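You operate a simulated robot arm through the tools that you are given. There is no shell and no other tool.

Carry out the task below with a simulated robot arm. There is one attempt and no reset: what you move stays moved.

TASK
Put the green and yellow shakers back in the rack and twist their tops shut.

It is judged by the outcome, as a careful person would: the job done as asked, and still so three seconds after it is handed in. It fails if anything else is knocked over, pushed out of place, dropped, spilled or broken.

THE ROBOT
A 6-joint arm with a two-finger gripper, fixed in place. Base frame: the origin is at the foot of the arm, x ahead of it, y to its left, z up. Units: cm, rad, N and s.
Its first joint turns from -2.897 to 2.897 rad. Payload 2.54 kg.
The TCP is the grasp point between the finger pads, 3 cm short of the fingertips. In the tool frame z runs along the fingers and y along their closing line. Largest opening 11.6 cm; the body of the gripper starts 9.5 cm behind the TCP.
Orientation is told as [roll, pitch, yaw] about the base's x, y, z axes, in that order, counted from this pose: with the fingers straight down and closing along the base's y, the tool's x points along the base's -x, its y along +y and its z along -z.

THE INTERFACE
- The arm moves only by the tool step_arm. Its argument "series" is a list of rows, each a list of 7 numbers: the turn, a rotation vector about the base's x, y, z in rad, then the shift along the base's x, y, z in cm, then the gripper command, from -1 (fully open) to 1 (shut), values between in proportion. In form: [[rx, ry, rz, tx, ty, tz, grip], ...]. A call has 1 to 20 rows; each row is the pose to reach, as a shift and turn from the pose commanded when the call began. Rows are played at 5 a second. More than 5 cm and 0.15 rad between two rows, or a gripper value outside its range, and nothing of the call is played. A pose out of reach is approached as far as the arm can. The call stops where the force on the tool passes 40 N (or 10 N more than at its start, if that is more) or the arm is blocked; 0.2 s more then pass. Each finger travels about 7.2 cm/s and halts on what it meets, pressing with about 26 N; the grip force reading is that of the motor and also rises with nothing between the fingers. The clock runs only during rows and for 0.2 s after the last one: add rows that repeat a pose to give the fingers time. It gives the time, the measured TCP pose, the force on the tool (base axes), the opening and the grip force at its end, in the units of the frame above (readings bear some noise), with the torque about the TCP (base axes, N m) and any sound that the robot's microphone picked up.
- Cameras (640 x 400 px; columns grow to the right, rows downward): "scene" is fixed at [21.94, 64.98, 153.62]; the picture's right is [-0.34, 0.94, 0.00], its down [0.91, 0.33, -0.25] and it looks along [-0.24, -0.08, -0.97] (base axes); focal length 376 px, centre (320, 200). "wrist" rides on the gripper at [6.9, -1.5, -12.2] in the tool frame; the picture's right is [0.21, 0.98, 0.00], its down [-0.83, 0.18, -0.53] and it looks along [-0.52, 0.11, 0.85] (tool axes); focal length 251 px, centre (320, 200). There is no depth. A picture from a camera that has moved, and an enlarged one, comes with that camera's place and axes in the base frame and with its lens.
- get_image(camera): a new picture of that camera. It takes no simulated time.
- zoom(camera, box): a new picture of the part [left, top, right, bottom] of that camera's present view, enlarged. It takes no simulated time.
- finish_job(): hands the job in; it is judged then, once.

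Nothing tells you positions but the pictures and the camera data. Unless the task says otherwise, let go and move clear before handing in.

The tools are called after "Request:" as a command line: name --pt "numbers of a row" for each row, then --argument value for the rest, lists and objects as JSON in quotes. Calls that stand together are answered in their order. step_arm: Moves the arm, as the interface text tells. Its arguments: {"type":"object","properties":{"series":{"type":"array"}},"required":["series"]} The other tools are called the same way: get_image (camera) takes a picture; zoom (camera, box) takes an enlarged picture of a part of a camera's view; finish_job () hands the job in.

At the start:

```text
time: 0.0
tool_pos: [9.56, 52.76, 117.62]
orientation: [-0.001, 0.001, 0.0]
wrist_force: [-0.1, 0.0, 0.4]
torque: [0.0, 0.01, 0.01]
finger_gap: 11.58
finger_force: 0.0
```

scene: 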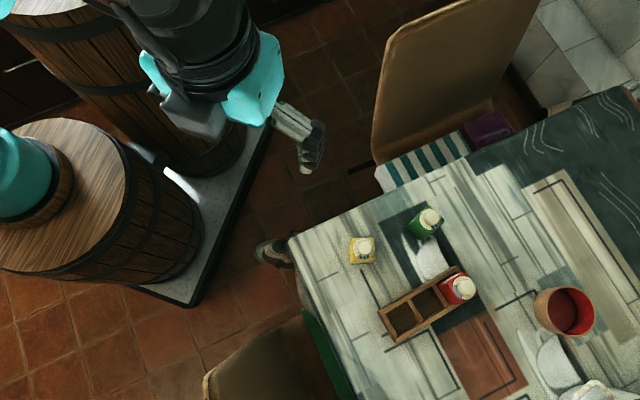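
wrist: 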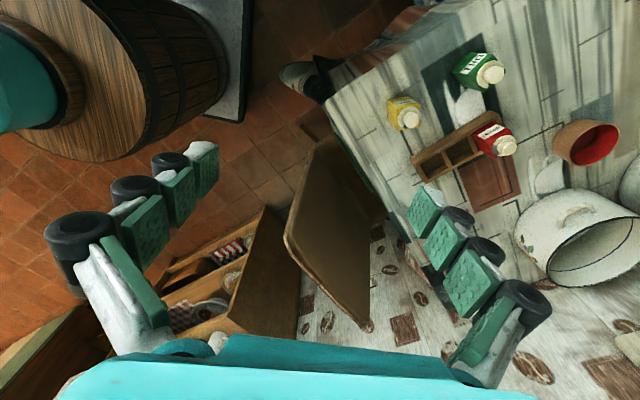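

I see a table with a wooden three-slot rack holding a red shaker, and a yellow and a green shaker standing on the table beside it. I'll zoom in to measure them before moving.

Request:
zoom --camera "scene" --box '[330, 190, 490, 350]'

Request:
zoom --camera "scene" --box '[330, 200, 410, 250]'

Request:
zoom --camera "wrist" --box '[370, 40, 530, 190]'

```text
2.50 times, centred on (410, 270) of scene
camera zoom: at [21.94, 64.98, 153.62], right [-0.34, 0.94, 0.0], down [0.91, 0.33, -0.25], along [-0.24, -0.08, -0.97], focal length 939 px, centre (95, 25)
```

zoom: 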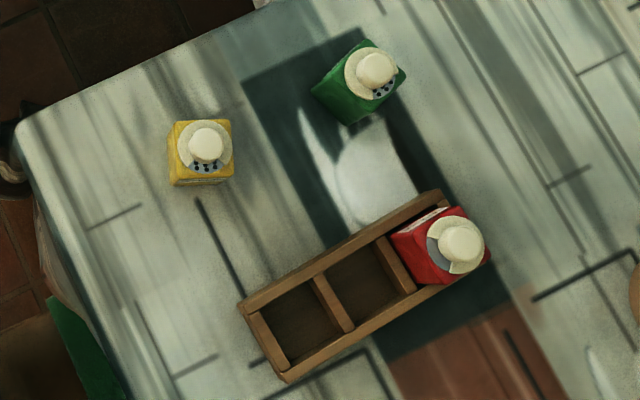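

```text
8.00 times, centred on (370, 225) of scene
camera zoom: at [21.94, 64.98, 153.62], right [-0.34, 0.94, 0.0], down [0.91, 0.33, -0.25], along [-0.24, -0.08, -0.97], focal length 3005 px, centre (-80, 0)
```

zoom: 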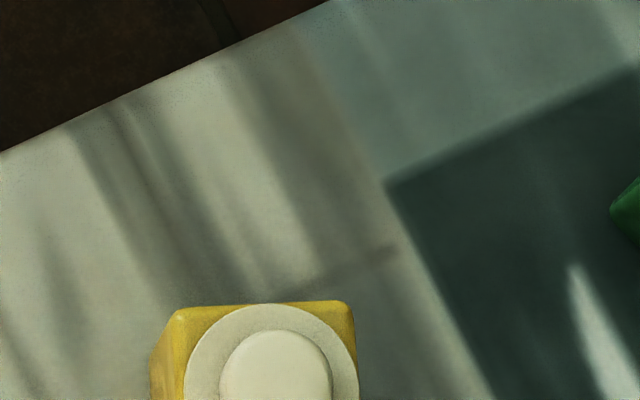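

```text
2.67 times, centred on (450, 115) of wrist
camera zoom: at [2.76, 51.38, 129.77], right [-0.21, 0.98, 0.0], down [0.83, 0.18, 0.53], along [0.52, 0.11, -0.85], focal length 670 px, centre (-27, 427)
```

zoom: 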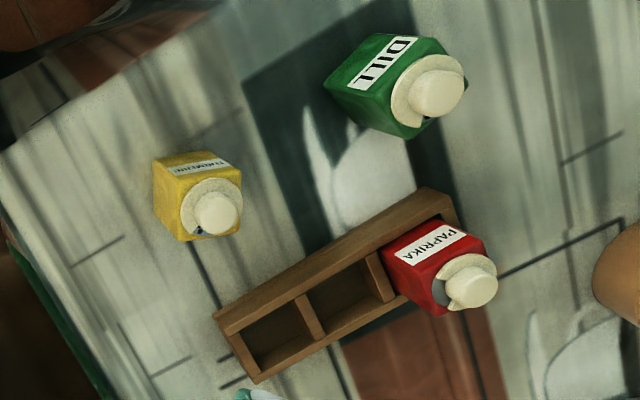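

The lids look like twist caps with a cut-out that shows holes when open. I'll zoom closely on each cap to learn what open and closed look like.

Request:
zoom --camera "scene" --box '[335, 230, 391, 270]'

Request:
zoom --camera "scene" --box '[400, 195, 456, 245]'

Request:
zoom --camera "scene" --box '[425, 260, 489, 310]'

Request:
zoom --camera "wrist" --box '[380, 85, 440, 140]'

Request:
zoom --camera "wrist" --box '[445, 45, 515, 100]'

Request:
zoom --camera "wrist" --box '[465, 115, 525, 165]'

Request:
zoom --camera "scene" --box '[370, 255, 490, 350]'

```text
10.00 times, centred on (363, 250) of scene
camera zoom: at [21.94, 64.98, 153.62], right [-0.34, 0.94, 0.0], down [0.91, 0.33, -0.25], along [-0.24, -0.08, -0.97], focal length 3756 px, centre (-110, -300)
```

zoom: 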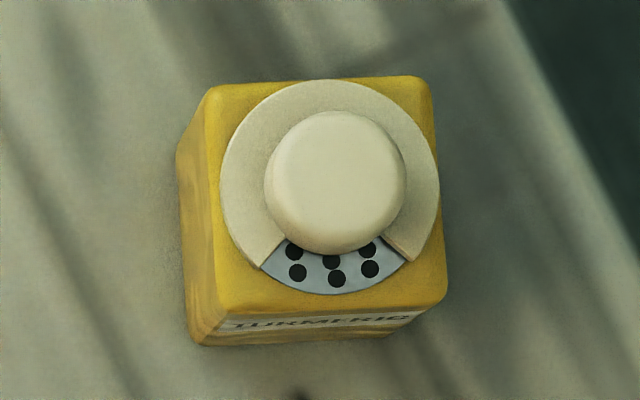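

```text
8.00 times, centred on (428, 220) of scene
camera zoom: at [21.94, 64.98, 153.62], right [-0.34, 0.94, 0.0], down [0.91, 0.33, -0.25], along [-0.24, -0.08, -0.97], focal length 3005 px, centre (-544, 40)
```

zoom: 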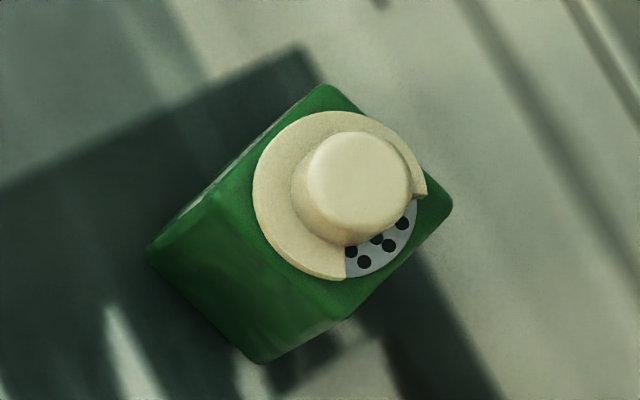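

```text
8.00 times, centred on (457, 285) of scene
camera zoom: at [21.94, 64.98, 153.62], right [-0.34, 0.94, 0.0], down [0.91, 0.33, -0.25], along [-0.24, -0.08, -0.97], focal length 3005 px, centre (-776, -480)
```

zoom: 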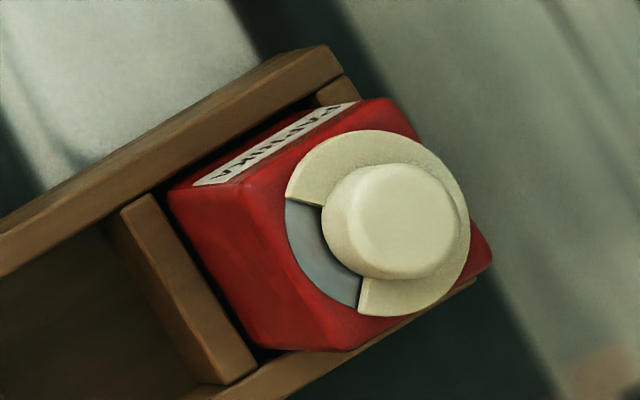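

```text
7.27 times, centred on (410, 112) of wrist
camera zoom: at [2.76, 51.38, 129.77], right [-0.21, 0.98, 0.0], down [0.83, 0.18, 0.53], along [0.52, 0.11, -0.85], focal length 1829 px, centre (-334, 836)
```

zoom: 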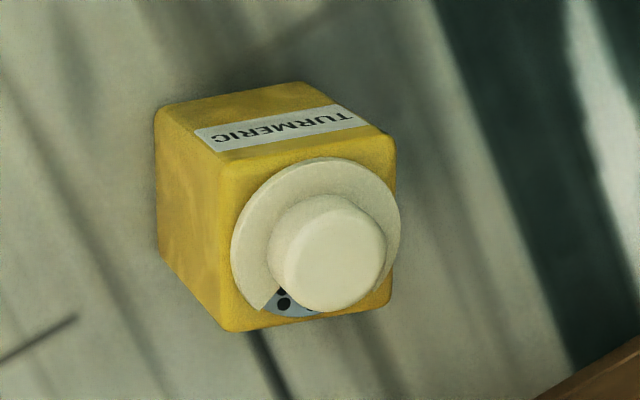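

```text
7.27 times, centred on (480, 72) of wrist
camera zoom: at [2.76, 51.38, 129.77], right [-0.21, 0.98, 0.0], down [0.83, 0.18, 0.53], along [0.52, 0.11, -0.85], focal length 1829 px, centre (-844, 1127)
```

zoom: 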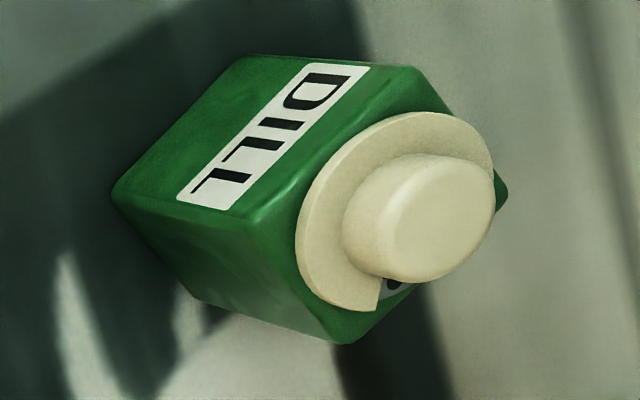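

```text
8.00 times, centred on (495, 140) of wrist
camera zoom: at [2.76, 51.38, 129.77], right [-0.21, 0.98, 0.0], down [0.83, 0.18, 0.53], along [0.52, 0.11, -0.85], focal length 2012 px, centre (-1080, 680)
```

zoom: 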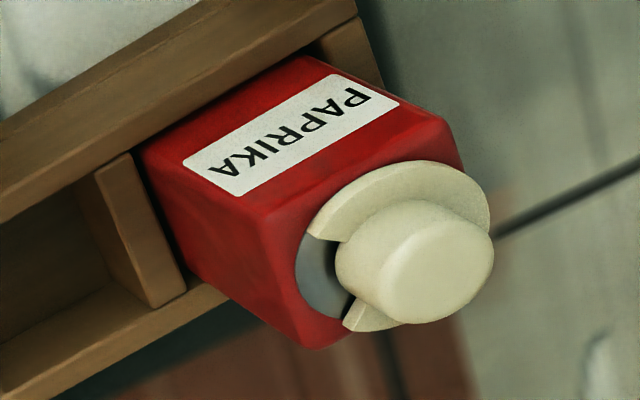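

```text
4.21 times, centred on (430, 302) of scene
camera zoom: at [21.94, 64.98, 153.62], right [-0.34, 0.94, 0.0], down [0.91, 0.33, -0.25], along [-0.24, -0.08, -0.97], focal length 1582 px, centre (-143, -232)
```

zoom: 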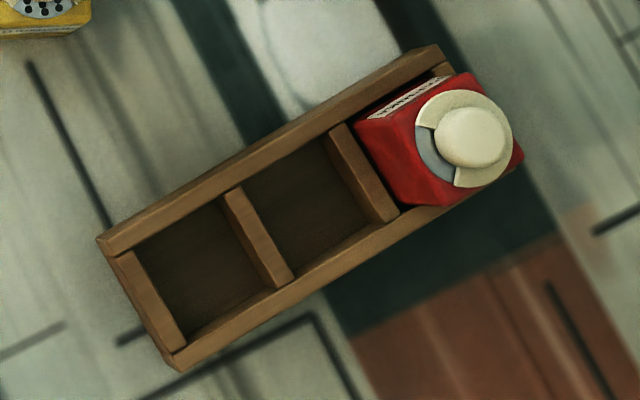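

The yellow shaker's knob top triangulates to about (10.9, 69.8, 84.4). The rack is centred near (15.7, 85) and the table is around z≈75. I'll raise the camera over this area at a safe height to look closer.

Request:
step_arm --pt "0 0 0 0.2 2.5 -1.5 -1" --pt "0 0 0 0.4 5 -3.5 -1" --pt "0 0 0 0.6 7.5 -5.5 -1" --pt "0 0 0 0.8 10 -7.5 -1" --pt "0 0 0 1.0 12.5 -9.5 -1" --pt "0 0 0 1.2 15 -11.5 -1" --pt "0 0 0 1.4 17 -13.5 -1" --pt "0 0 0 1.5 19 -14.6 -1" --pt "0 0 0 1.5 19 -14.6 -1"

Request:
get_image --camera "wrist"

Request:
get_image --camera "scene"

```text
time: 2.0
tool_pos: [11.11, 71.9, 103.03]
orientation: [-0.001, 0.001, 0.001]
wrist_force: [0.2, -0.8, -0.4]
torque: [-0.03, 0.0, -0.01]
finger_gap: 11.6
finger_force: 0.2
```

```text
taken
camera wrist: at [4.24, 70.4, 115.27], right [-0.21, 0.98, 0.0], down [0.83, 0.18, 0.53], along [0.52, 0.11, -0.85], focal length 251 px, centre (320, 200)
```

wrist: 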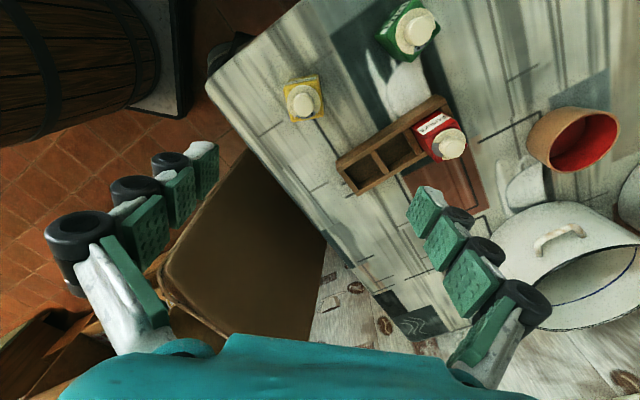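

```text
taken
```

scene: 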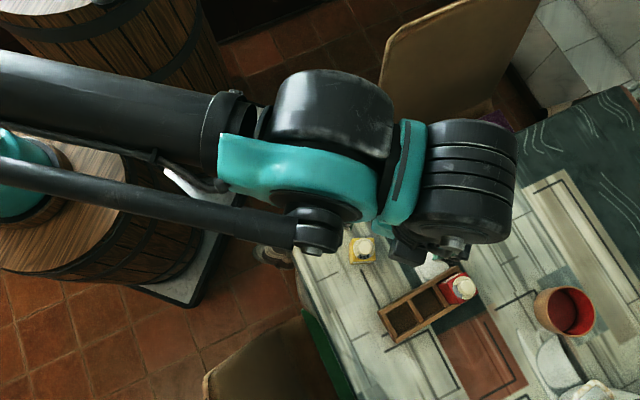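

Request:
zoom --camera "wrist" --box '[270, 60, 340, 130]'

Request:
zoom --camera "wrist" --box '[325, 85, 475, 200]'

Request:
zoom --camera "wrist" --box '[365, 0, 455, 70]'

Request:
zoom --camera "scene" --box '[340, 225, 390, 275]'

```text
5.71 times, centred on (305, 95) of wrist
camera zoom: at [4.24, 70.4, 115.27], right [-0.21, 0.98, 0.0], down [0.83, 0.18, 0.53], along [0.52, 0.11, -0.85], focal length 1437 px, centre (406, 800)
```

zoom: 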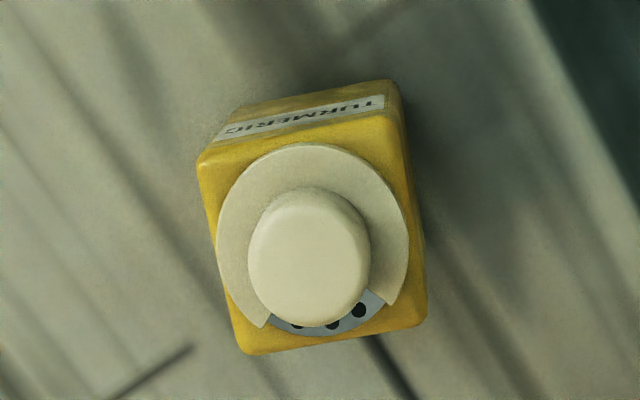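

```text
3.48 times, centred on (400, 142) of wrist
camera zoom: at [4.24, 70.4, 115.27], right [-0.21, 0.98, 0.0], down [0.83, 0.18, 0.53], along [0.52, 0.11, -0.85], focal length 875 px, centre (42, 400)
```

zoom: 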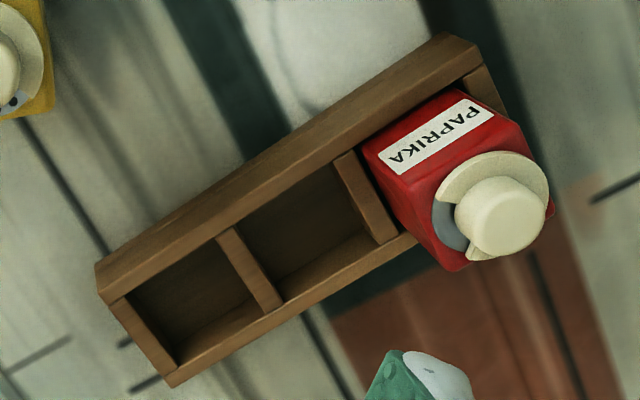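

```text
5.71 times, centred on (410, 35) of wrist
camera zoom: at [4.24, 70.4, 115.27], right [-0.21, 0.98, 0.0], down [0.83, 0.18, 0.53], along [0.52, 0.11, -0.85], focal length 1437 px, centre (-194, 1143)
```

zoom: 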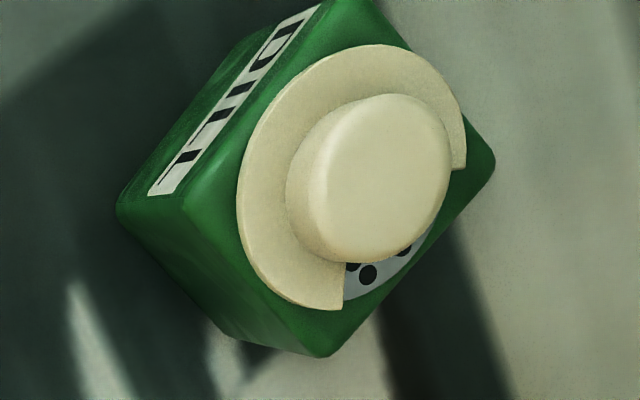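

```text
8.00 times, centred on (365, 250) of scene
camera zoom: at [21.94, 64.98, 153.62], right [-0.34, 0.94, 0.0], down [0.91, 0.33, -0.25], along [-0.24, -0.08, -0.97], focal length 3005 px, centre (-40, -200)
```

zoom: 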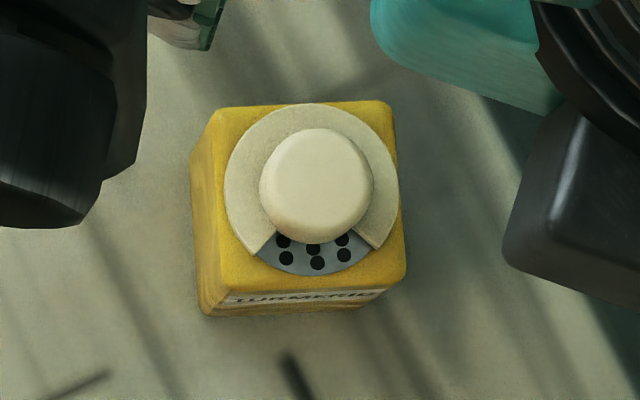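

Estimates so far put the red knob top near z≈85.0 and the yellow at about 84.4, so the rack floor is raised slightly. I'll shift over the rack for a second, closer viewpoint.

Request:
step_arm --pt "0 0 0 2 3 -1 -1" --pt "0 0 0 4 6 -2 -1" --pt "0 0 0 6 9 -3 -1" --pt "0 0 0 8 11 -4 -1" --pt "0 0 0 8 11 -4 -1"

Request:
get_image --camera "wrist"

```text
time: 3.2
tool_pos: [19.22, 82.81, 98.86]
orientation: [0.0, 0.001, 0.001]
wrist_force: [0.2, 0.3, -0.4]
torque: [-0.01, -0.02, 0.0]
finger_gap: 11.61
finger_force: 0.0
```

```text
taken
camera wrist: at [12.26, 81.35, 111.1], right [-0.21, 0.98, 0.0], down [0.83, 0.18, 0.53], along [0.52, 0.11, -0.85], focal length 251 px, centre (320, 200)
```

wrist: 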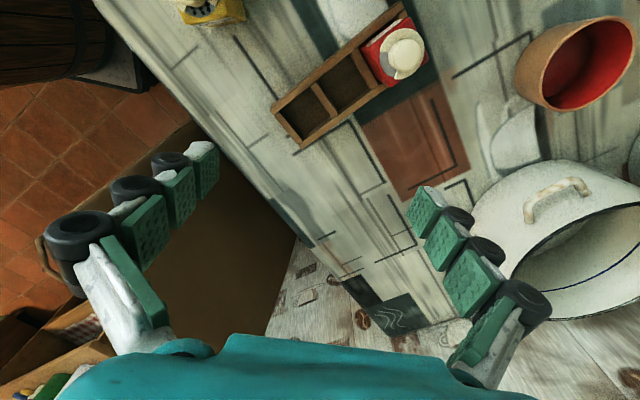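

Request:
zoom --camera "wrist" --box '[265, 0, 435, 155]'

Request:
zoom --camera "wrist" --box '[265, 70, 345, 155]'

Request:
zoom --camera "wrist" --box '[345, 0, 435, 90]'

Request:
zoom --camera "scene" --box '[370, 255, 490, 350]'

```text
2.58 times, centred on (350, 78) of wrist
camera zoom: at [12.26, 81.35, 111.1], right [-0.21, 0.98, 0.0], down [0.83, 0.18, 0.53], along [0.52, 0.11, -0.85], focal length 649 px, centre (243, 516)
```

zoom: 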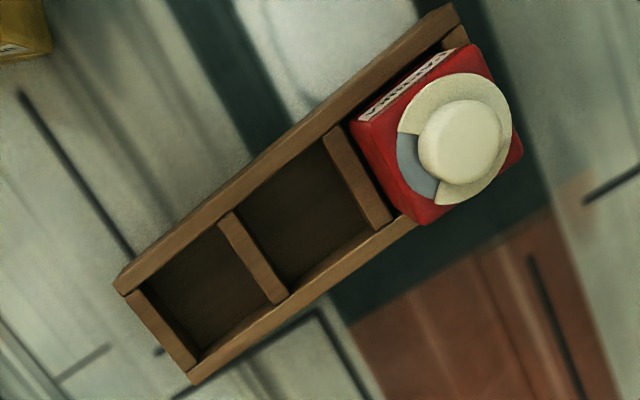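

```text
4.71 times, centred on (305, 112) of wrist
camera zoom: at [12.26, 81.35, 111.1], right [-0.21, 0.98, 0.0], down [0.83, 0.18, 0.53], along [0.52, 0.11, -0.85], focal length 1183 px, centre (391, 612)
```

zoom: 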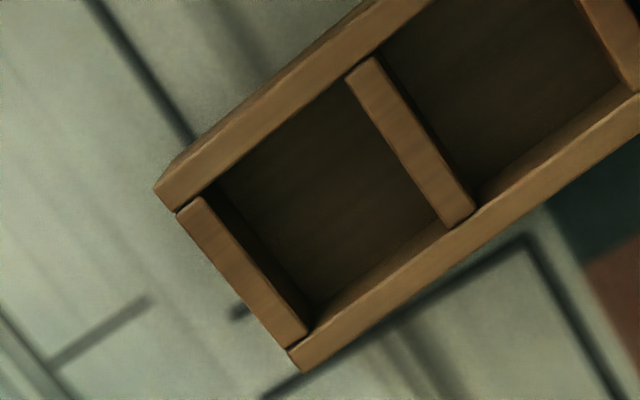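

```text
4.44 times, centred on (390, 45) of wrist
camera zoom: at [12.26, 81.35, 111.1], right [-0.21, 0.98, 0.0], down [0.83, 0.18, 0.53], along [0.52, 0.11, -0.85], focal length 1118 px, centre (9, 889)
```

zoom: 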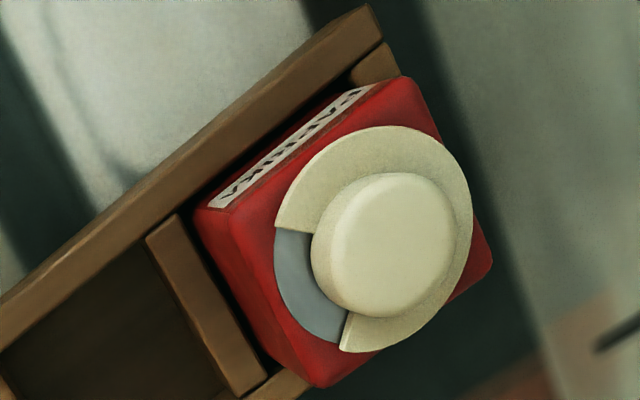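

```text
4.21 times, centred on (430, 302) of scene
camera zoom: at [21.94, 64.98, 153.62], right [-0.34, 0.94, 0.0], down [0.91, 0.33, -0.25], along [-0.24, -0.08, -0.97], focal length 1582 px, centre (-143, -232)
```

zoom: 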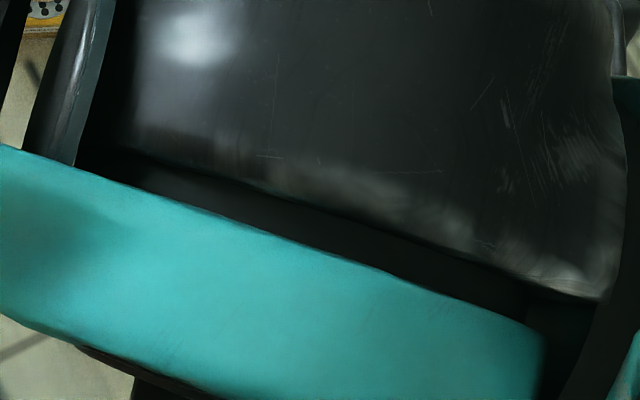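

The rack top is at z≈77.1 with its long axis at about 138.6°. The empty slots are centred near (20.5, 81.2) and (16.0, 85.2), each roughly 5.2×4.75 cm. I'll go above the yellow shaker and turn so the fingers close across its labelled faces (about 23.5°).

Request:
step_arm --pt "0 0 -0.13 -0.9 -1.4 -0.2 -1" --pt "0 0 -0.26 -1.8 -2.8 -0.4 -1" --pt "0 0 -0.39 -2.7 -4.2 -0.6 -1" --pt "0 0 -0.52 -3.6 -5.6 -0.8 -1" --pt "0 0 -0.65 -4.5 -7.0 -1.0 -1" --pt "0 0 -0.78 -5.4 -8.4 -1.2 -1" --pt "0 0 -0.91 -6.3 -9.8 -1.4 -1" --pt "0 0 -1.04 -7.2 -11.2 -1.6 -1" --pt "0 0 -1.16 -8.3 -13.0 -1.8 -1" --pt "0 0 -1.16 -8.3 -13.0 -1.8 -1"

Request:
get_image --camera "wrist"

Request:
get_image --camera "scene"

```text
time: 5.4
tool_pos: [10.89, 69.9, 97.25]
orientation: [-0.002, 0.0, -1.162]
wrist_force: [0.4, 0.0, 0.2]
torque: [0.03, 0.0, -0.01]
finger_gap: 11.62
finger_force: 0.1
```

```text
taken
camera wrist: at [6.84, 75.66, 109.37], right [0.81, 0.59, 0.0], down [0.49, -0.69, 0.53], along [0.31, -0.43, -0.85], focal length 251 px, centre (320, 200)
```

wrist: 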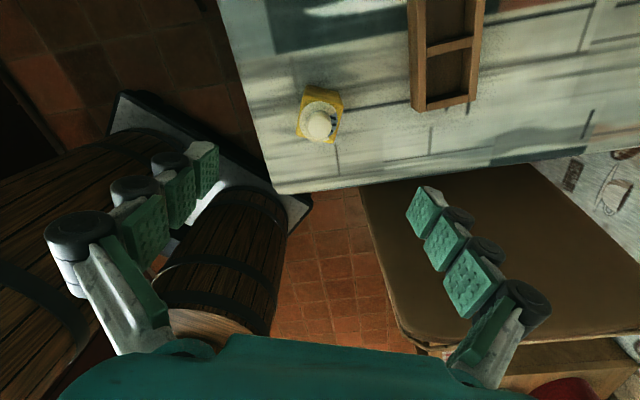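

```text
taken
```

scene: 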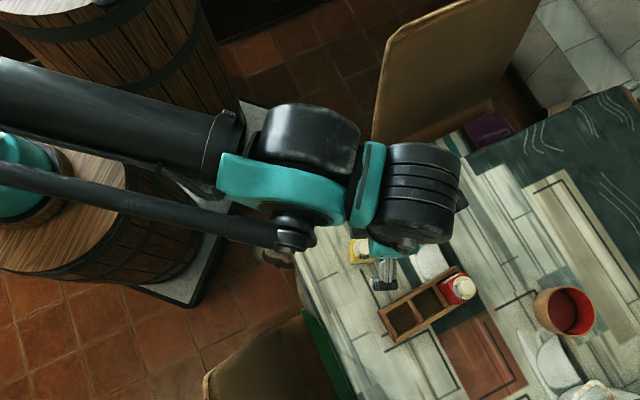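

Request:
zoom --camera "wrist" --box '[285, 75, 355, 155]'

Request:
zoom --camera "wrist" --box '[280, 60, 500, 190]'

```text
5.00 times, centred on (320, 115) of wrist
camera zoom: at [6.84, 75.66, 109.37], right [0.81, 0.59, 0.0], down [0.49, -0.69, 0.53], along [0.31, -0.43, -0.85], focal length 1257 px, centre (320, 625)
```

zoom: 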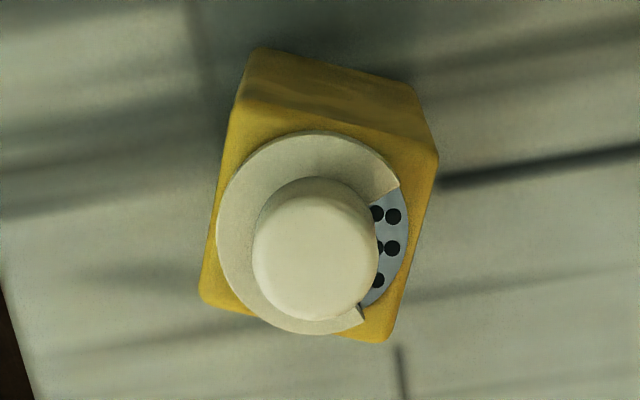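

```text
2.91 times, centred on (390, 125) of wrist
camera zoom: at [6.84, 75.66, 109.37], right [0.81, 0.59, 0.0], down [0.49, -0.69, 0.53], along [0.31, -0.43, -0.85], focal length 731 px, centre (116, 418)
```

zoom: 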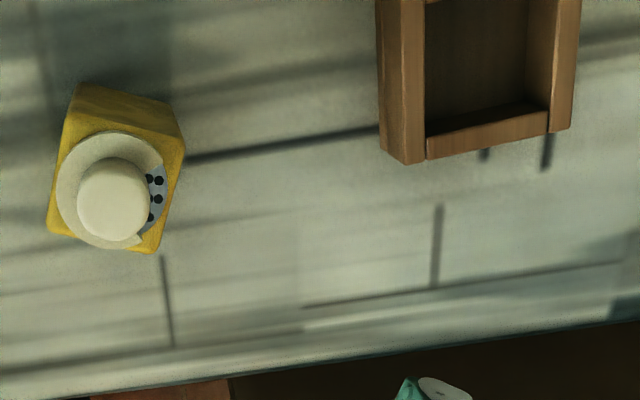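

The yellow body is about 4.2 cm square, centred at (10.9, 69.8), with its top at z≈81.8 and the table at about 73.7. I'll descend to TCP z≈80.5, so the fingertips stay above rack-top level when I place it later.

Request:
step_arm --pt "0 0 0 0 -0.1 -3 -1" --pt "0 0 0 0 -0.1 -6 -1" --pt "0 0 0 0 -0.1 -9 -1" --pt "0 0 0 0 -0.1 -12 -1" --pt "0 0 0 0 -0.1 -14.5 -1" --pt "0 0 0 0 -0.1 -16.7 -1" --pt "0 0 0 0 -0.1 -16.7 -1"

Request:
get_image --camera "wrist"

Request:
get_image --camera "scene"

```text
time: 7.0
tool_pos: [10.99, 69.66, 80.59]
orientation: [0.0, -0.001, -1.16]
wrist_force: [0.1, 0.0, 0.2]
torque: [-0.02, 0.02, -0.01]
finger_gap: 11.61
finger_force: 0.0
```

```text
taken
camera wrist: at [6.88, 75.45, 92.66], right [0.81, 0.59, 0.0], down [0.5, -0.68, 0.53], along [0.31, -0.43, -0.85], focal length 251 px, centre (320, 200)
```

wrist: 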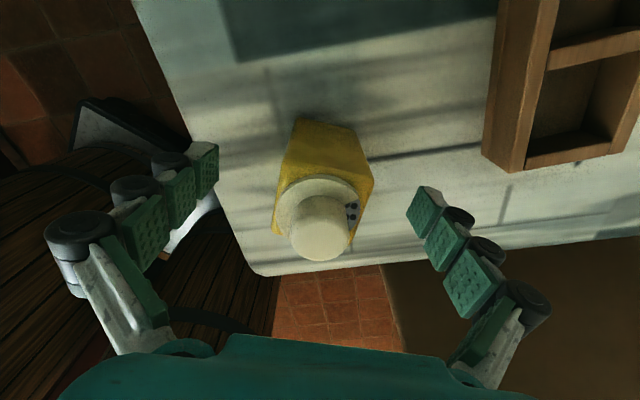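

```text
taken
```

scene: 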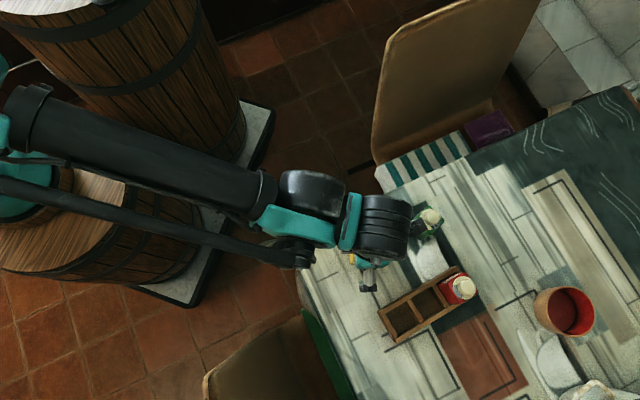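

The shaker is centred between the fingers at the right height. I'll close gradually, then grip.

Request:
step_arm --pt "0 0 0 0 0 0 -0.4" --pt "0 0 0 0 0 0 0.0" --pt "0 0 0 0 0 0 0.1" --pt "0 0 0 0 0 0 0.18" --pt "0 0 0 0 0 0 0.26" --pt "0 0 0 0 0 0 0.34" --pt "0 0 0 0 0 0 1" --pt "0 0 0 0 0 0 1" --pt "0 0 0 0 0 0 1"

Request:
get_image --camera "wrist"

```text
time: 9.0
tool_pos: [11.03, 69.65, 80.57]
orientation: [-0.001, 0.0, -1.161]
wrist_force: [0.2, 0.0, 3.5]
torque: [-0.02, 0.04, 0.01]
finger_gap: 4.3
finger_force: 26.1
```

```text
taken
camera wrist: at [6.87, 75.45, 92.7], right [0.81, 0.59, 0.0], down [0.5, -0.68, 0.53], along [0.31, -0.43, -0.85], focal length 251 px, centre (320, 200)
```

wrist: 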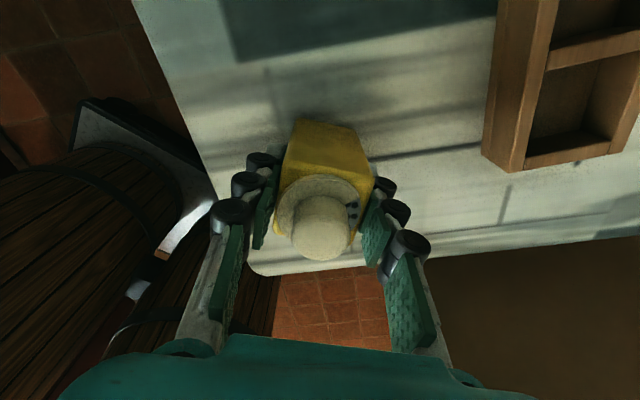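

Gripped at 4.3 cm. Now I'll lift straight up and check that it's held.

Request:
step_arm --pt "0 0 0 0 0 0.5 1" --pt "0 0 0 0 0 1.5 1" --pt "0 0 0 0 0 3 1" --pt "0 0 0 0 0 5 1" --pt "0 0 0 0 0 7 1" --pt "0 0 0 0 0 7 1"

Request:
get_image --camera "wrist"

Request:
get_image --camera "scene"

```text
time: 10.4
tool_pos: [10.99, 69.71, 87.58]
orientation: [0.0, 0.001, -1.159]
wrist_force: [0.9, 0.4, -2.4]
torque: [0.0, 0.01, -0.01]
finger_gap: 4.32
finger_force: 25.9
```

```text
taken
camera wrist: at [6.75, 75.5, 99.65], right [0.81, 0.59, 0.0], down [0.5, -0.68, 0.53], along [0.31, -0.43, -0.85], focal length 251 px, centre (320, 200)
```

wrist: 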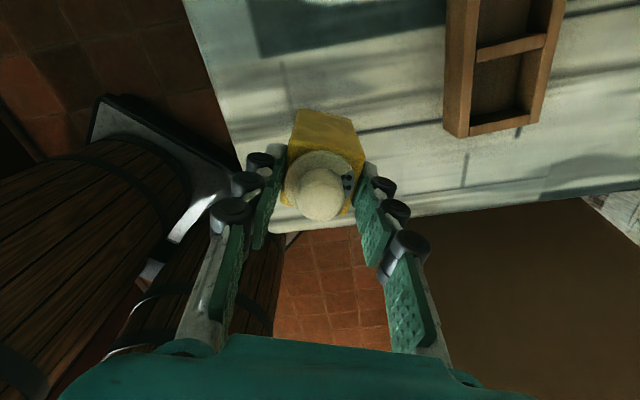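

```text
taken
```

scene: 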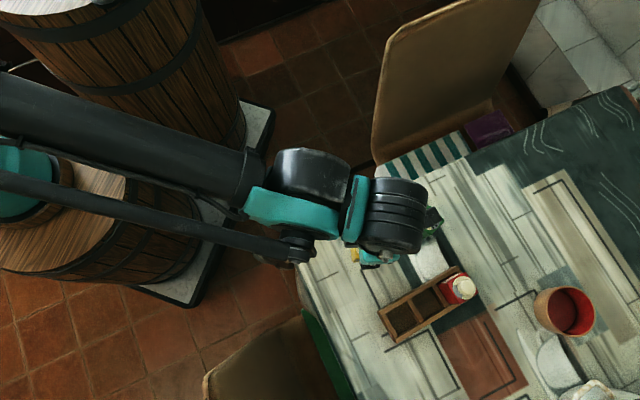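

The knob appears lower in the gripper than before, so it may have slipped. I'll zoom in before going further.

Request:
zoom --camera "wrist" --box '[220, 90, 420, 260]'

Request:
zoom --camera "scene" --box '[330, 220, 430, 290]'

```text
2.35 times, centred on (320, 175) of wrist
camera zoom: at [6.75, 75.5, 99.65], right [0.81, 0.59, 0.0], down [0.5, -0.68, 0.53], along [0.31, -0.43, -0.85], focal length 592 px, centre (320, 259)
```

zoom: 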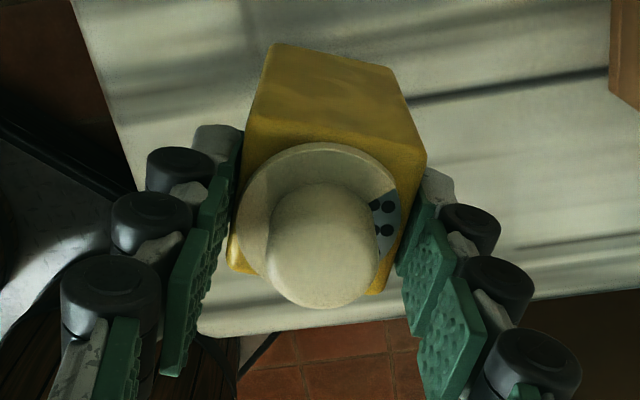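

```text
5.71 times, centred on (380, 255) of scene
camera zoom: at [21.94, 64.98, 153.62], right [-0.34, 0.94, 0.0], down [0.91, 0.33, -0.25], along [-0.24, -0.08, -0.97], focal length 2146 px, centre (-23, -114)
```

zoom: 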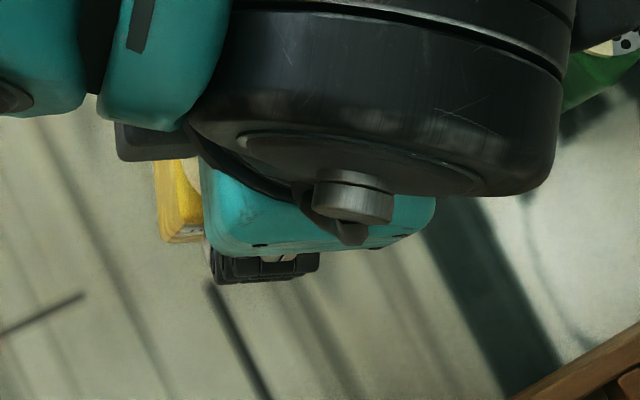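

The shaker seems to have slid about 3 cm down in the grip, so the fingertips now hold it at its top. I'll check whether it is still slipping by holding still briefly.

Request:
step_arm --pt "0 0 0 0 0 0 1"

Request:
zoom --camera "wrist" --box '[220, 90, 420, 260]'

```text
time: 10.8
tool_pos: [11.0, 69.77, 87.54]
orientation: [-0.001, 0.0, -1.161]
wrist_force: [0.9, -0.2, -2.3]
torque: [0.0, -0.02, 0.01]
finger_gap: 4.34
finger_force: 25.7
```

```text
2.35 times, centred on (320, 175) of wrist
camera zoom: at [6.75, 75.49, 99.64], right [0.81, 0.59, 0.0], down [0.5, -0.68, 0.53], along [0.31, -0.43, -0.85], focal length 592 px, centre (320, 259)
```

zoom: 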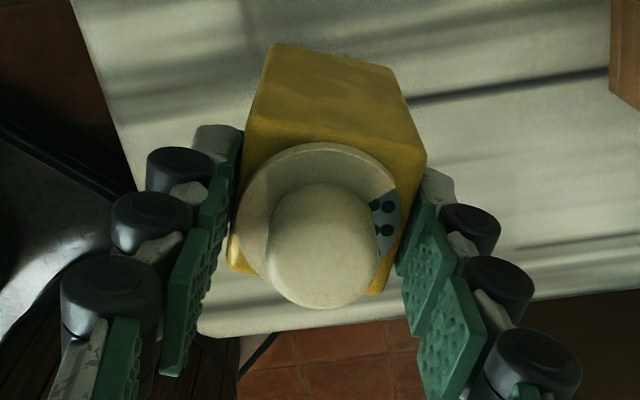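

It is stable now, but only the last ~0.5 cm of the fingertips overlaps the body, which is too risky. I'll set it back down gently where it stood and re-grip with a slower lift.

Request:
step_arm --pt "0 0 0 0 0 -0.6 1" --pt "0 0 0 0 0 -1.2 1" --pt "0 0 0 0 0 -1.8 1" --pt "0 0 0 0 0 -2.4 1" --pt "0 0 0 0 0 -2.7 1" --pt "0 0 0 0 0 -2.9 1"

Request:
zoom --camera "wrist" --box '[220, 90, 420, 260]'

```text
time: 12.2
tool_pos: [10.89, 69.69, 84.63]
orientation: [-0.001, -0.001, -1.16]
wrist_force: [-0.3, 0.1, -1.1]
torque: [-0.01, 0.01, 0.0]
finger_gap: 4.32
finger_force: 25.9
```

```text
2.35 times, centred on (320, 175) of wrist
camera zoom: at [6.75, 75.5, 96.74], right [0.81, 0.59, 0.0], down [0.5, -0.68, 0.53], along [0.31, -0.43, -0.85], focal length 592 px, centre (320, 259)
```

zoom: 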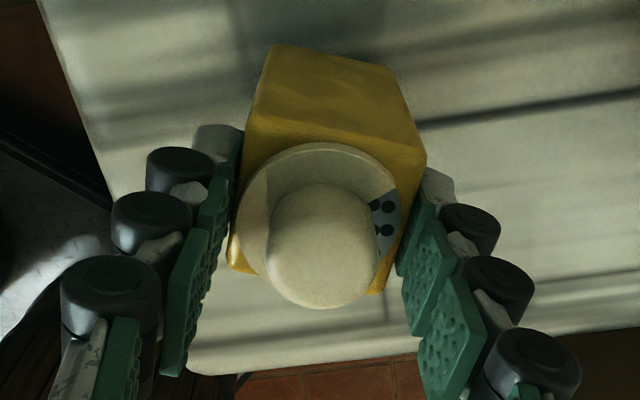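

Request:
step_arm --pt "0 0 0 0 0 -0.15 1" --pt "0 0 0 0 0 -0.3 1" --pt "0 0 0 0 0 -0.3 1"

Request:
zoom --camera "wrist" --box '[220, 90, 420, 260]'

```text
time: 13.0
tool_pos: [10.88, 69.85, 84.35]
orientation: [-0.001, 0.0, -1.161]
wrist_force: [-0.6, 0.2, -2.3]
torque: [0.0, 0.0, 0.04]
finger_gap: 4.29
finger_force: 25.8
```

```text
2.35 times, centred on (320, 175) of wrist
camera zoom: at [6.78, 75.56, 96.4], right [0.81, 0.59, 0.0], down [0.5, -0.68, 0.53], along [0.31, -0.43, -0.85], focal length 592 px, centre (320, 259)
```

zoom: 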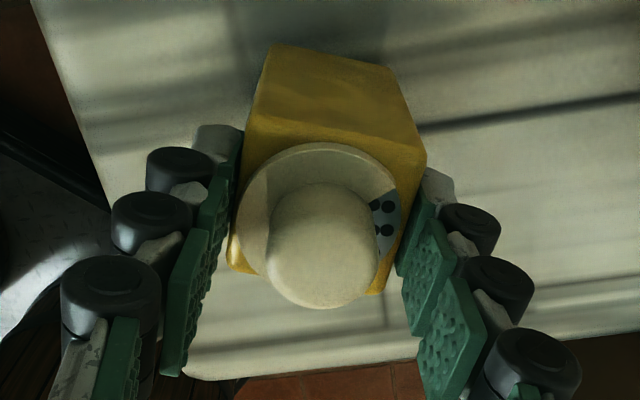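

Request:
step_arm --pt "0 0 0 0 0 -0.15 1" --pt "0 0 0 0 0 -0.3 1" --pt "0 0 0 0 0 -0.3 1"

Request:
zoom --camera "wrist" --box '[220, 90, 420, 260]'

```text
time: 13.8
tool_pos: [10.91, 69.8, 83.93]
orientation: [-0.001, 0.0, -1.16]
wrist_force: [0.6, 0.1, -1.3]
torque: [-0.01, 0.0, -0.01]
finger_gap: 4.34
finger_force: 25.6
```

```text
2.35 times, centred on (320, 175) of wrist
camera zoom: at [6.77, 75.55, 96.09], right [0.81, 0.59, 0.0], down [0.5, -0.68, 0.53], along [0.31, -0.43, -0.85], focal length 592 px, centre (320, 259)
```

zoom: 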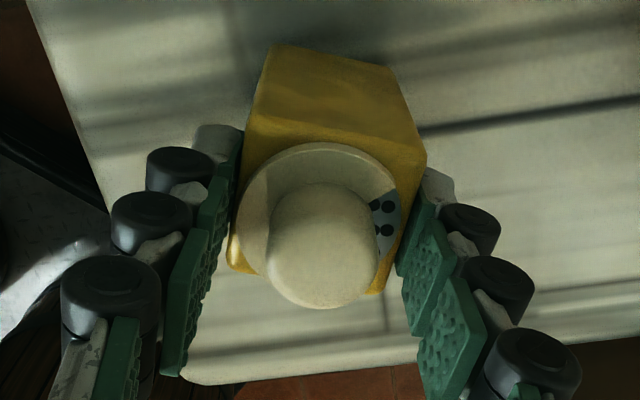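

Request:
step_arm --pt "0 0 0 0 0 -0.1 1" --pt "0 0 0 0 0 -0.2 1" --pt "0 0 0 0 0 -0.2 1"

Request:
zoom --camera "wrist" --box '[220, 90, 420, 260]'

Request:
zoom --camera "scene" --box '[330, 220, 430, 290]'

```text
time: 14.6
tool_pos: [10.88, 69.74, 83.78]
orientation: [0.0, 0.001, -1.162]
wrist_force: [-0.2, 0.0, -1.4]
torque: [0.01, -0.01, -0.02]
finger_gap: 4.32
finger_force: 26.1
```

```text
2.35 times, centred on (320, 175) of wrist
camera zoom: at [6.73, 75.54, 95.92], right [0.81, 0.59, 0.0], down [0.5, -0.68, 0.53], along [0.31, -0.43, -0.85], focal length 592 px, centre (320, 259)
```

zoom: 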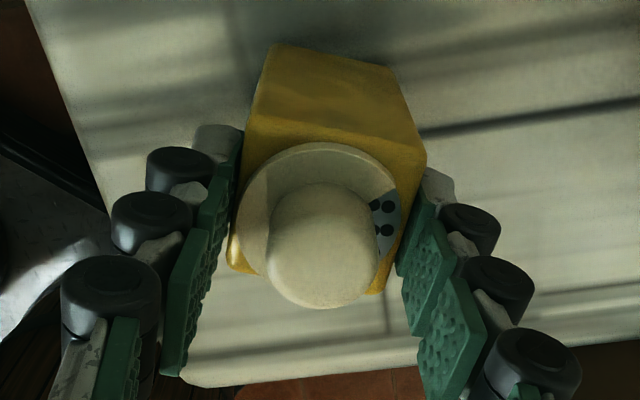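

```text
5.71 times, centred on (380, 255) of scene
camera zoom: at [21.94, 64.98, 153.62], right [-0.34, 0.94, 0.0], down [0.91, 0.33, -0.25], along [-0.24, -0.08, -0.97], focal length 2146 px, centre (-23, -114)
```

zoom: 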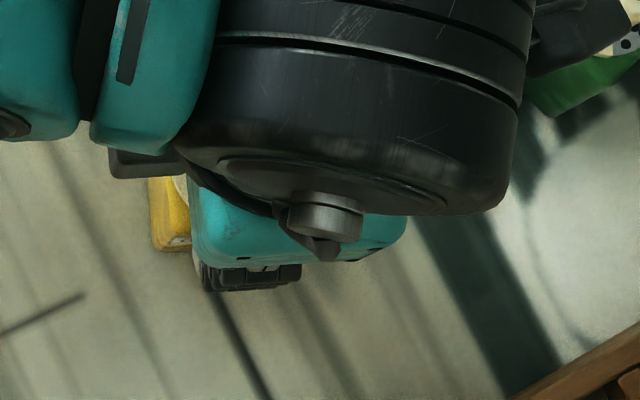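

Request:
step_arm --pt "0 0 0 0 0 -0.15 1" --pt "0 0 0 0 0 -0.3 1" --pt "0 0 0 0 0 -0.3 1"

Request:
zoom --camera "wrist" --box '[220, 90, 420, 260]'

Request:
zoom --camera "scene" --box '[340, 245, 370, 275]'

```text
time: 15.4
tool_pos: [10.8, 69.58, 83.62]
orientation: [0.0, -0.001, -1.16]
wrist_force: [0.5, -0.2, -2.1]
torque: [-0.03, 0.02, 0.01]
finger_gap: 4.33
finger_force: 26.1
```

```text
2.35 times, centred on (320, 175) of wrist
camera zoom: at [6.69, 75.52, 95.65], right [0.81, 0.59, 0.0], down [0.5, -0.68, 0.53], along [0.31, -0.43, -0.85], focal length 592 px, centre (320, 259)
```

zoom: 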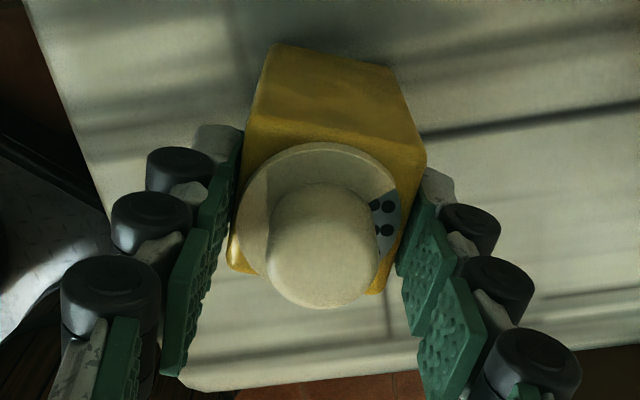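

```text
13.33 times, centred on (355, 260) of scene
camera zoom: at [21.94, 64.98, 153.62], right [-0.34, 0.94, 0.0], down [0.91, 0.33, -0.25], along [-0.24, -0.08, -0.97], focal length 5008 px, centre (-147, -600)
```

zoom: 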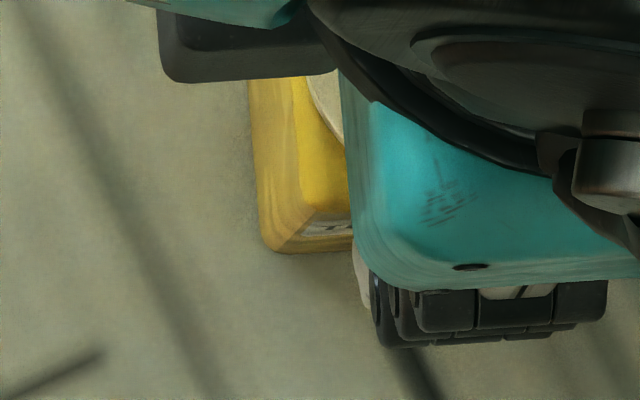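

Request:
step_arm --pt "0 0 0 0 0 -0.15 1" --pt "0 0 0 0 0 -0.3 1" --pt "0 0 0 0 0 -0.3 1"

Request:
zoom --camera "wrist" --box '[220, 90, 420, 260]'

Request:
zoom --camera "scene" --box '[340, 245, 370, 275]'

```text
time: 16.2
tool_pos: [10.98, 69.66, 83.35]
orientation: [0.001, 0.001, -1.16]
wrist_force: [-3.4, 1.7, 22.7]
torque: [0.04, 0.11, 0.03]
finger_gap: 4.33
finger_force: 25.6
```

```text
2.35 times, centred on (320, 175) of wrist
camera zoom: at [6.68, 75.47, 95.4], right [0.81, 0.59, 0.0], down [0.5, -0.69, 0.53], along [0.31, -0.43, -0.85], focal length 592 px, centre (320, 259)
```

zoom: 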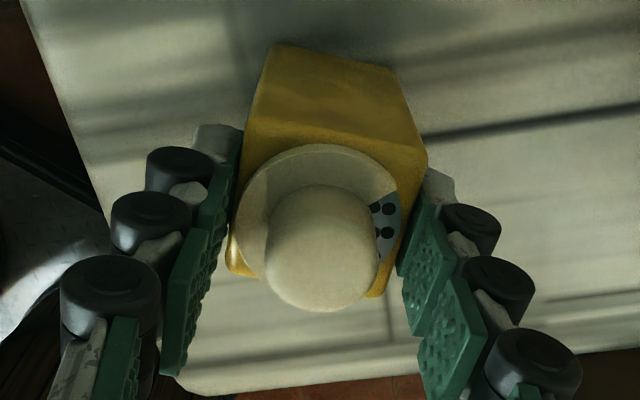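

```text
13.33 times, centred on (355, 260) of scene
camera zoom: at [21.94, 64.98, 153.62], right [-0.34, 0.94, 0.0], down [0.91, 0.33, -0.25], along [-0.24, -0.08, -0.97], focal length 5008 px, centre (-147, -600)
```

zoom: 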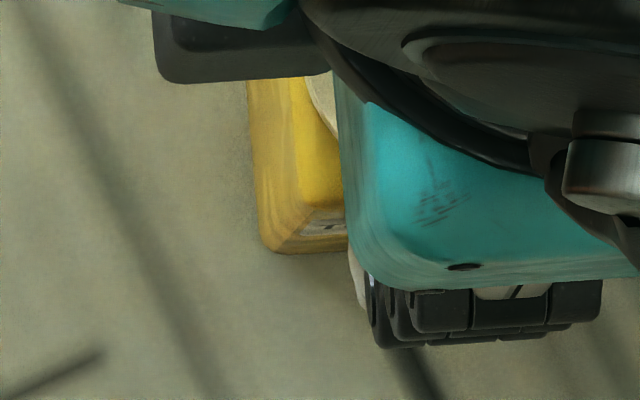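

It's now firmly on the table (22.7 N contact at TCP z≈83.35), which puts the table about 0.4 cm lower than I estimated. I'll relieve the pressure, open slightly, go down for a deeper grip, and lift in small checked steps.

Request:
step_arm --pt "0 0 0 0 0 0.2 1" --pt "0 0 0 0 0 0.25 1" --pt "0 0 0 0 0 0.25 0.1" --pt "0 0 0 0 0 0.25 0.0" --pt "0 0 0 0 0 0.25 0.0"

Request:
zoom --camera "wrist" --box '[220, 90, 420, 260]'

```text
time: 17.4
tool_pos: [10.87, 69.75, 83.42]
orientation: [0.0, -0.001, -1.16]
wrist_force: [0.1, 0.0, 0.7]
torque: [-0.01, -0.01, -0.02]
finger_gap: 5.79
finger_force: 0.1
```

```text
2.35 times, centred on (320, 175) of wrist
camera zoom: at [6.71, 75.51, 95.57], right [0.81, 0.59, 0.0], down [0.5, -0.68, 0.53], along [0.31, -0.43, -0.85], focal length 592 px, centre (320, 259)
```

zoom: 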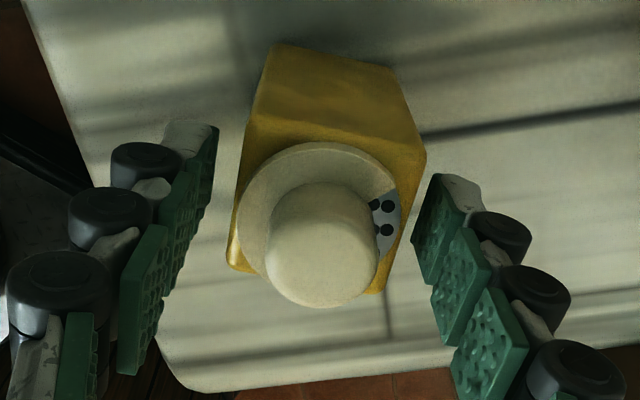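

Request:
step_arm --pt "0 0 0 0.03 0.05 -1 0.0" --pt "0 0 0 0.03 0.05 -2 0.0" --pt "0 0 0 0.03 0.05 -3.1 0.0" --pt "0 0 0 0.03 0.05 -3.1 0.1" --pt "0 0 0 0.03 0.05 -3.1 0.2" --pt "0 0 0 0.03 0.05 -3.1 0.3" --pt "0 0 0 0.03 0.05 -3.1 1" --pt "0 0 0 0.03 0.05 -3.1 1" --pt "0 0 0 0.03 0.05 -3.1 1" --pt "0 0 0 0.03 0.05 -3.1 1"

Request:
zoom --camera "wrist" --box '[220, 90, 420, 260]'

```text
time: 19.6
tool_pos: [10.92, 69.89, 80.28]
orientation: [0.0, -0.001, -1.159]
wrist_force: [1.1, -0.2, -0.9]
torque: [0.01, -0.01, 0.0]
finger_gap: 4.33
finger_force: 26.0
```

```text
2.35 times, centred on (320, 175) of wrist
camera zoom: at [6.75, 75.6, 92.4], right [0.81, 0.59, 0.0], down [0.5, -0.68, 0.53], along [0.31, -0.43, -0.85], focal length 592 px, centre (320, 259)
```

zoom: 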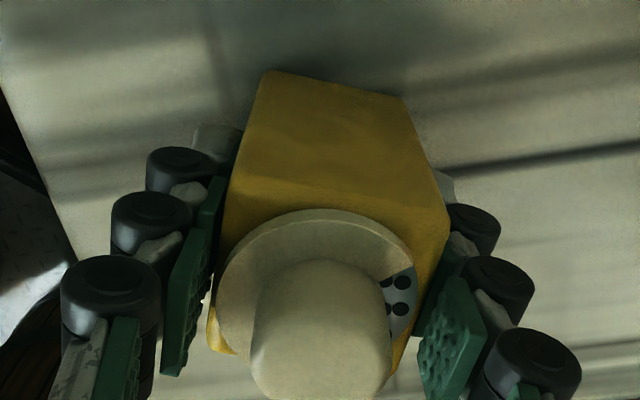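

Now the grip is deep, with the fingers alongside the body. I'll lift in a small first step and compare.

Request:
step_arm --pt "0 0 0 0 0 0.1 1" --pt "0 0 0 0 0 0.2 1" --pt "0 0 0 0 0 0.4 1" --pt "0 0 0 0 0 0.6 1" --pt "0 0 0 0 0 0.6 1"

Request:
zoom --camera "wrist" --box '[220, 90, 420, 260]'

```text
time: 20.8
tool_pos: [10.89, 69.92, 80.99]
orientation: [0.0, -0.001, -1.163]
wrist_force: [0.3, 0.3, -1.4]
torque: [0.0, 0.0, -0.02]
finger_gap: 4.29
finger_force: 26.0
```

```text
2.35 times, centred on (320, 175) of wrist
camera zoom: at [6.72, 75.57, 93.1], right [0.81, 0.59, 0.0], down [0.5, -0.68, 0.53], along [0.31, -0.43, -0.85], focal length 592 px, centre (320, 259)
```

zoom: 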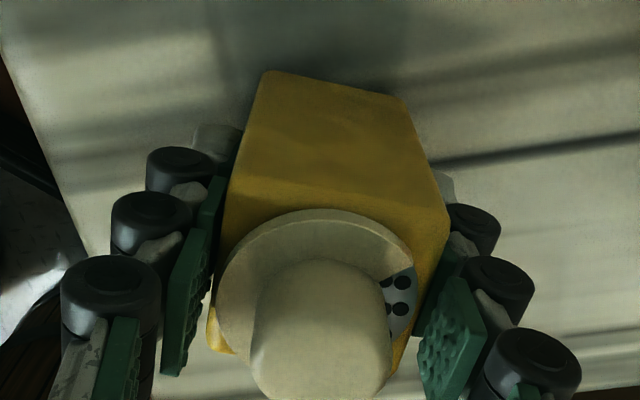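

No slip this time; it is identical in the hand. I'll continue lifting gently and check again.

Request:
step_arm --pt "0 0 0 0 0 0.5 1" --pt "0 0 0 0 0 1.0 1" --pt "0 0 0 0 0 1.5 1" --pt "0 0 0 0 0 2.0 1" --pt "0 0 0 0 0 2.5 1" --pt "0 0 0 0 0 2.5 1"

Request:
zoom --camera "wrist" --box '[220, 90, 420, 260]'

```text
time: 22.2
tool_pos: [10.87, 69.8, 83.56]
orientation: [0.0, -0.001, -1.161]
wrist_force: [-0.3, 0.5, -1.6]
torque: [-0.02, -0.02, 0.02]
finger_gap: 4.33
finger_force: 26.1
```

```text
2.35 times, centred on (320, 175) of wrist
camera zoom: at [6.75, 75.62, 95.62], right [0.81, 0.59, 0.0], down [0.5, -0.68, 0.53], along [0.31, -0.43, -0.85], focal length 592 px, centre (320, 259)
```

zoom: 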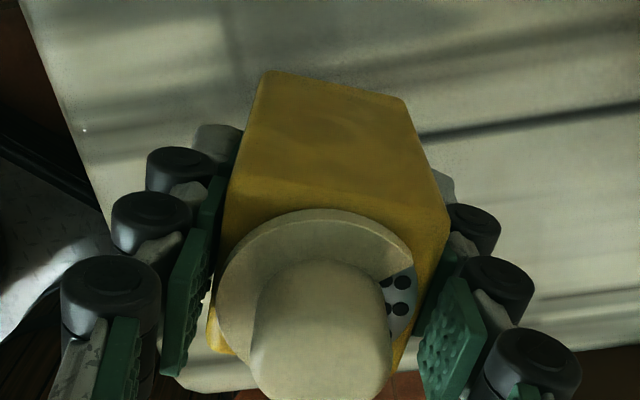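

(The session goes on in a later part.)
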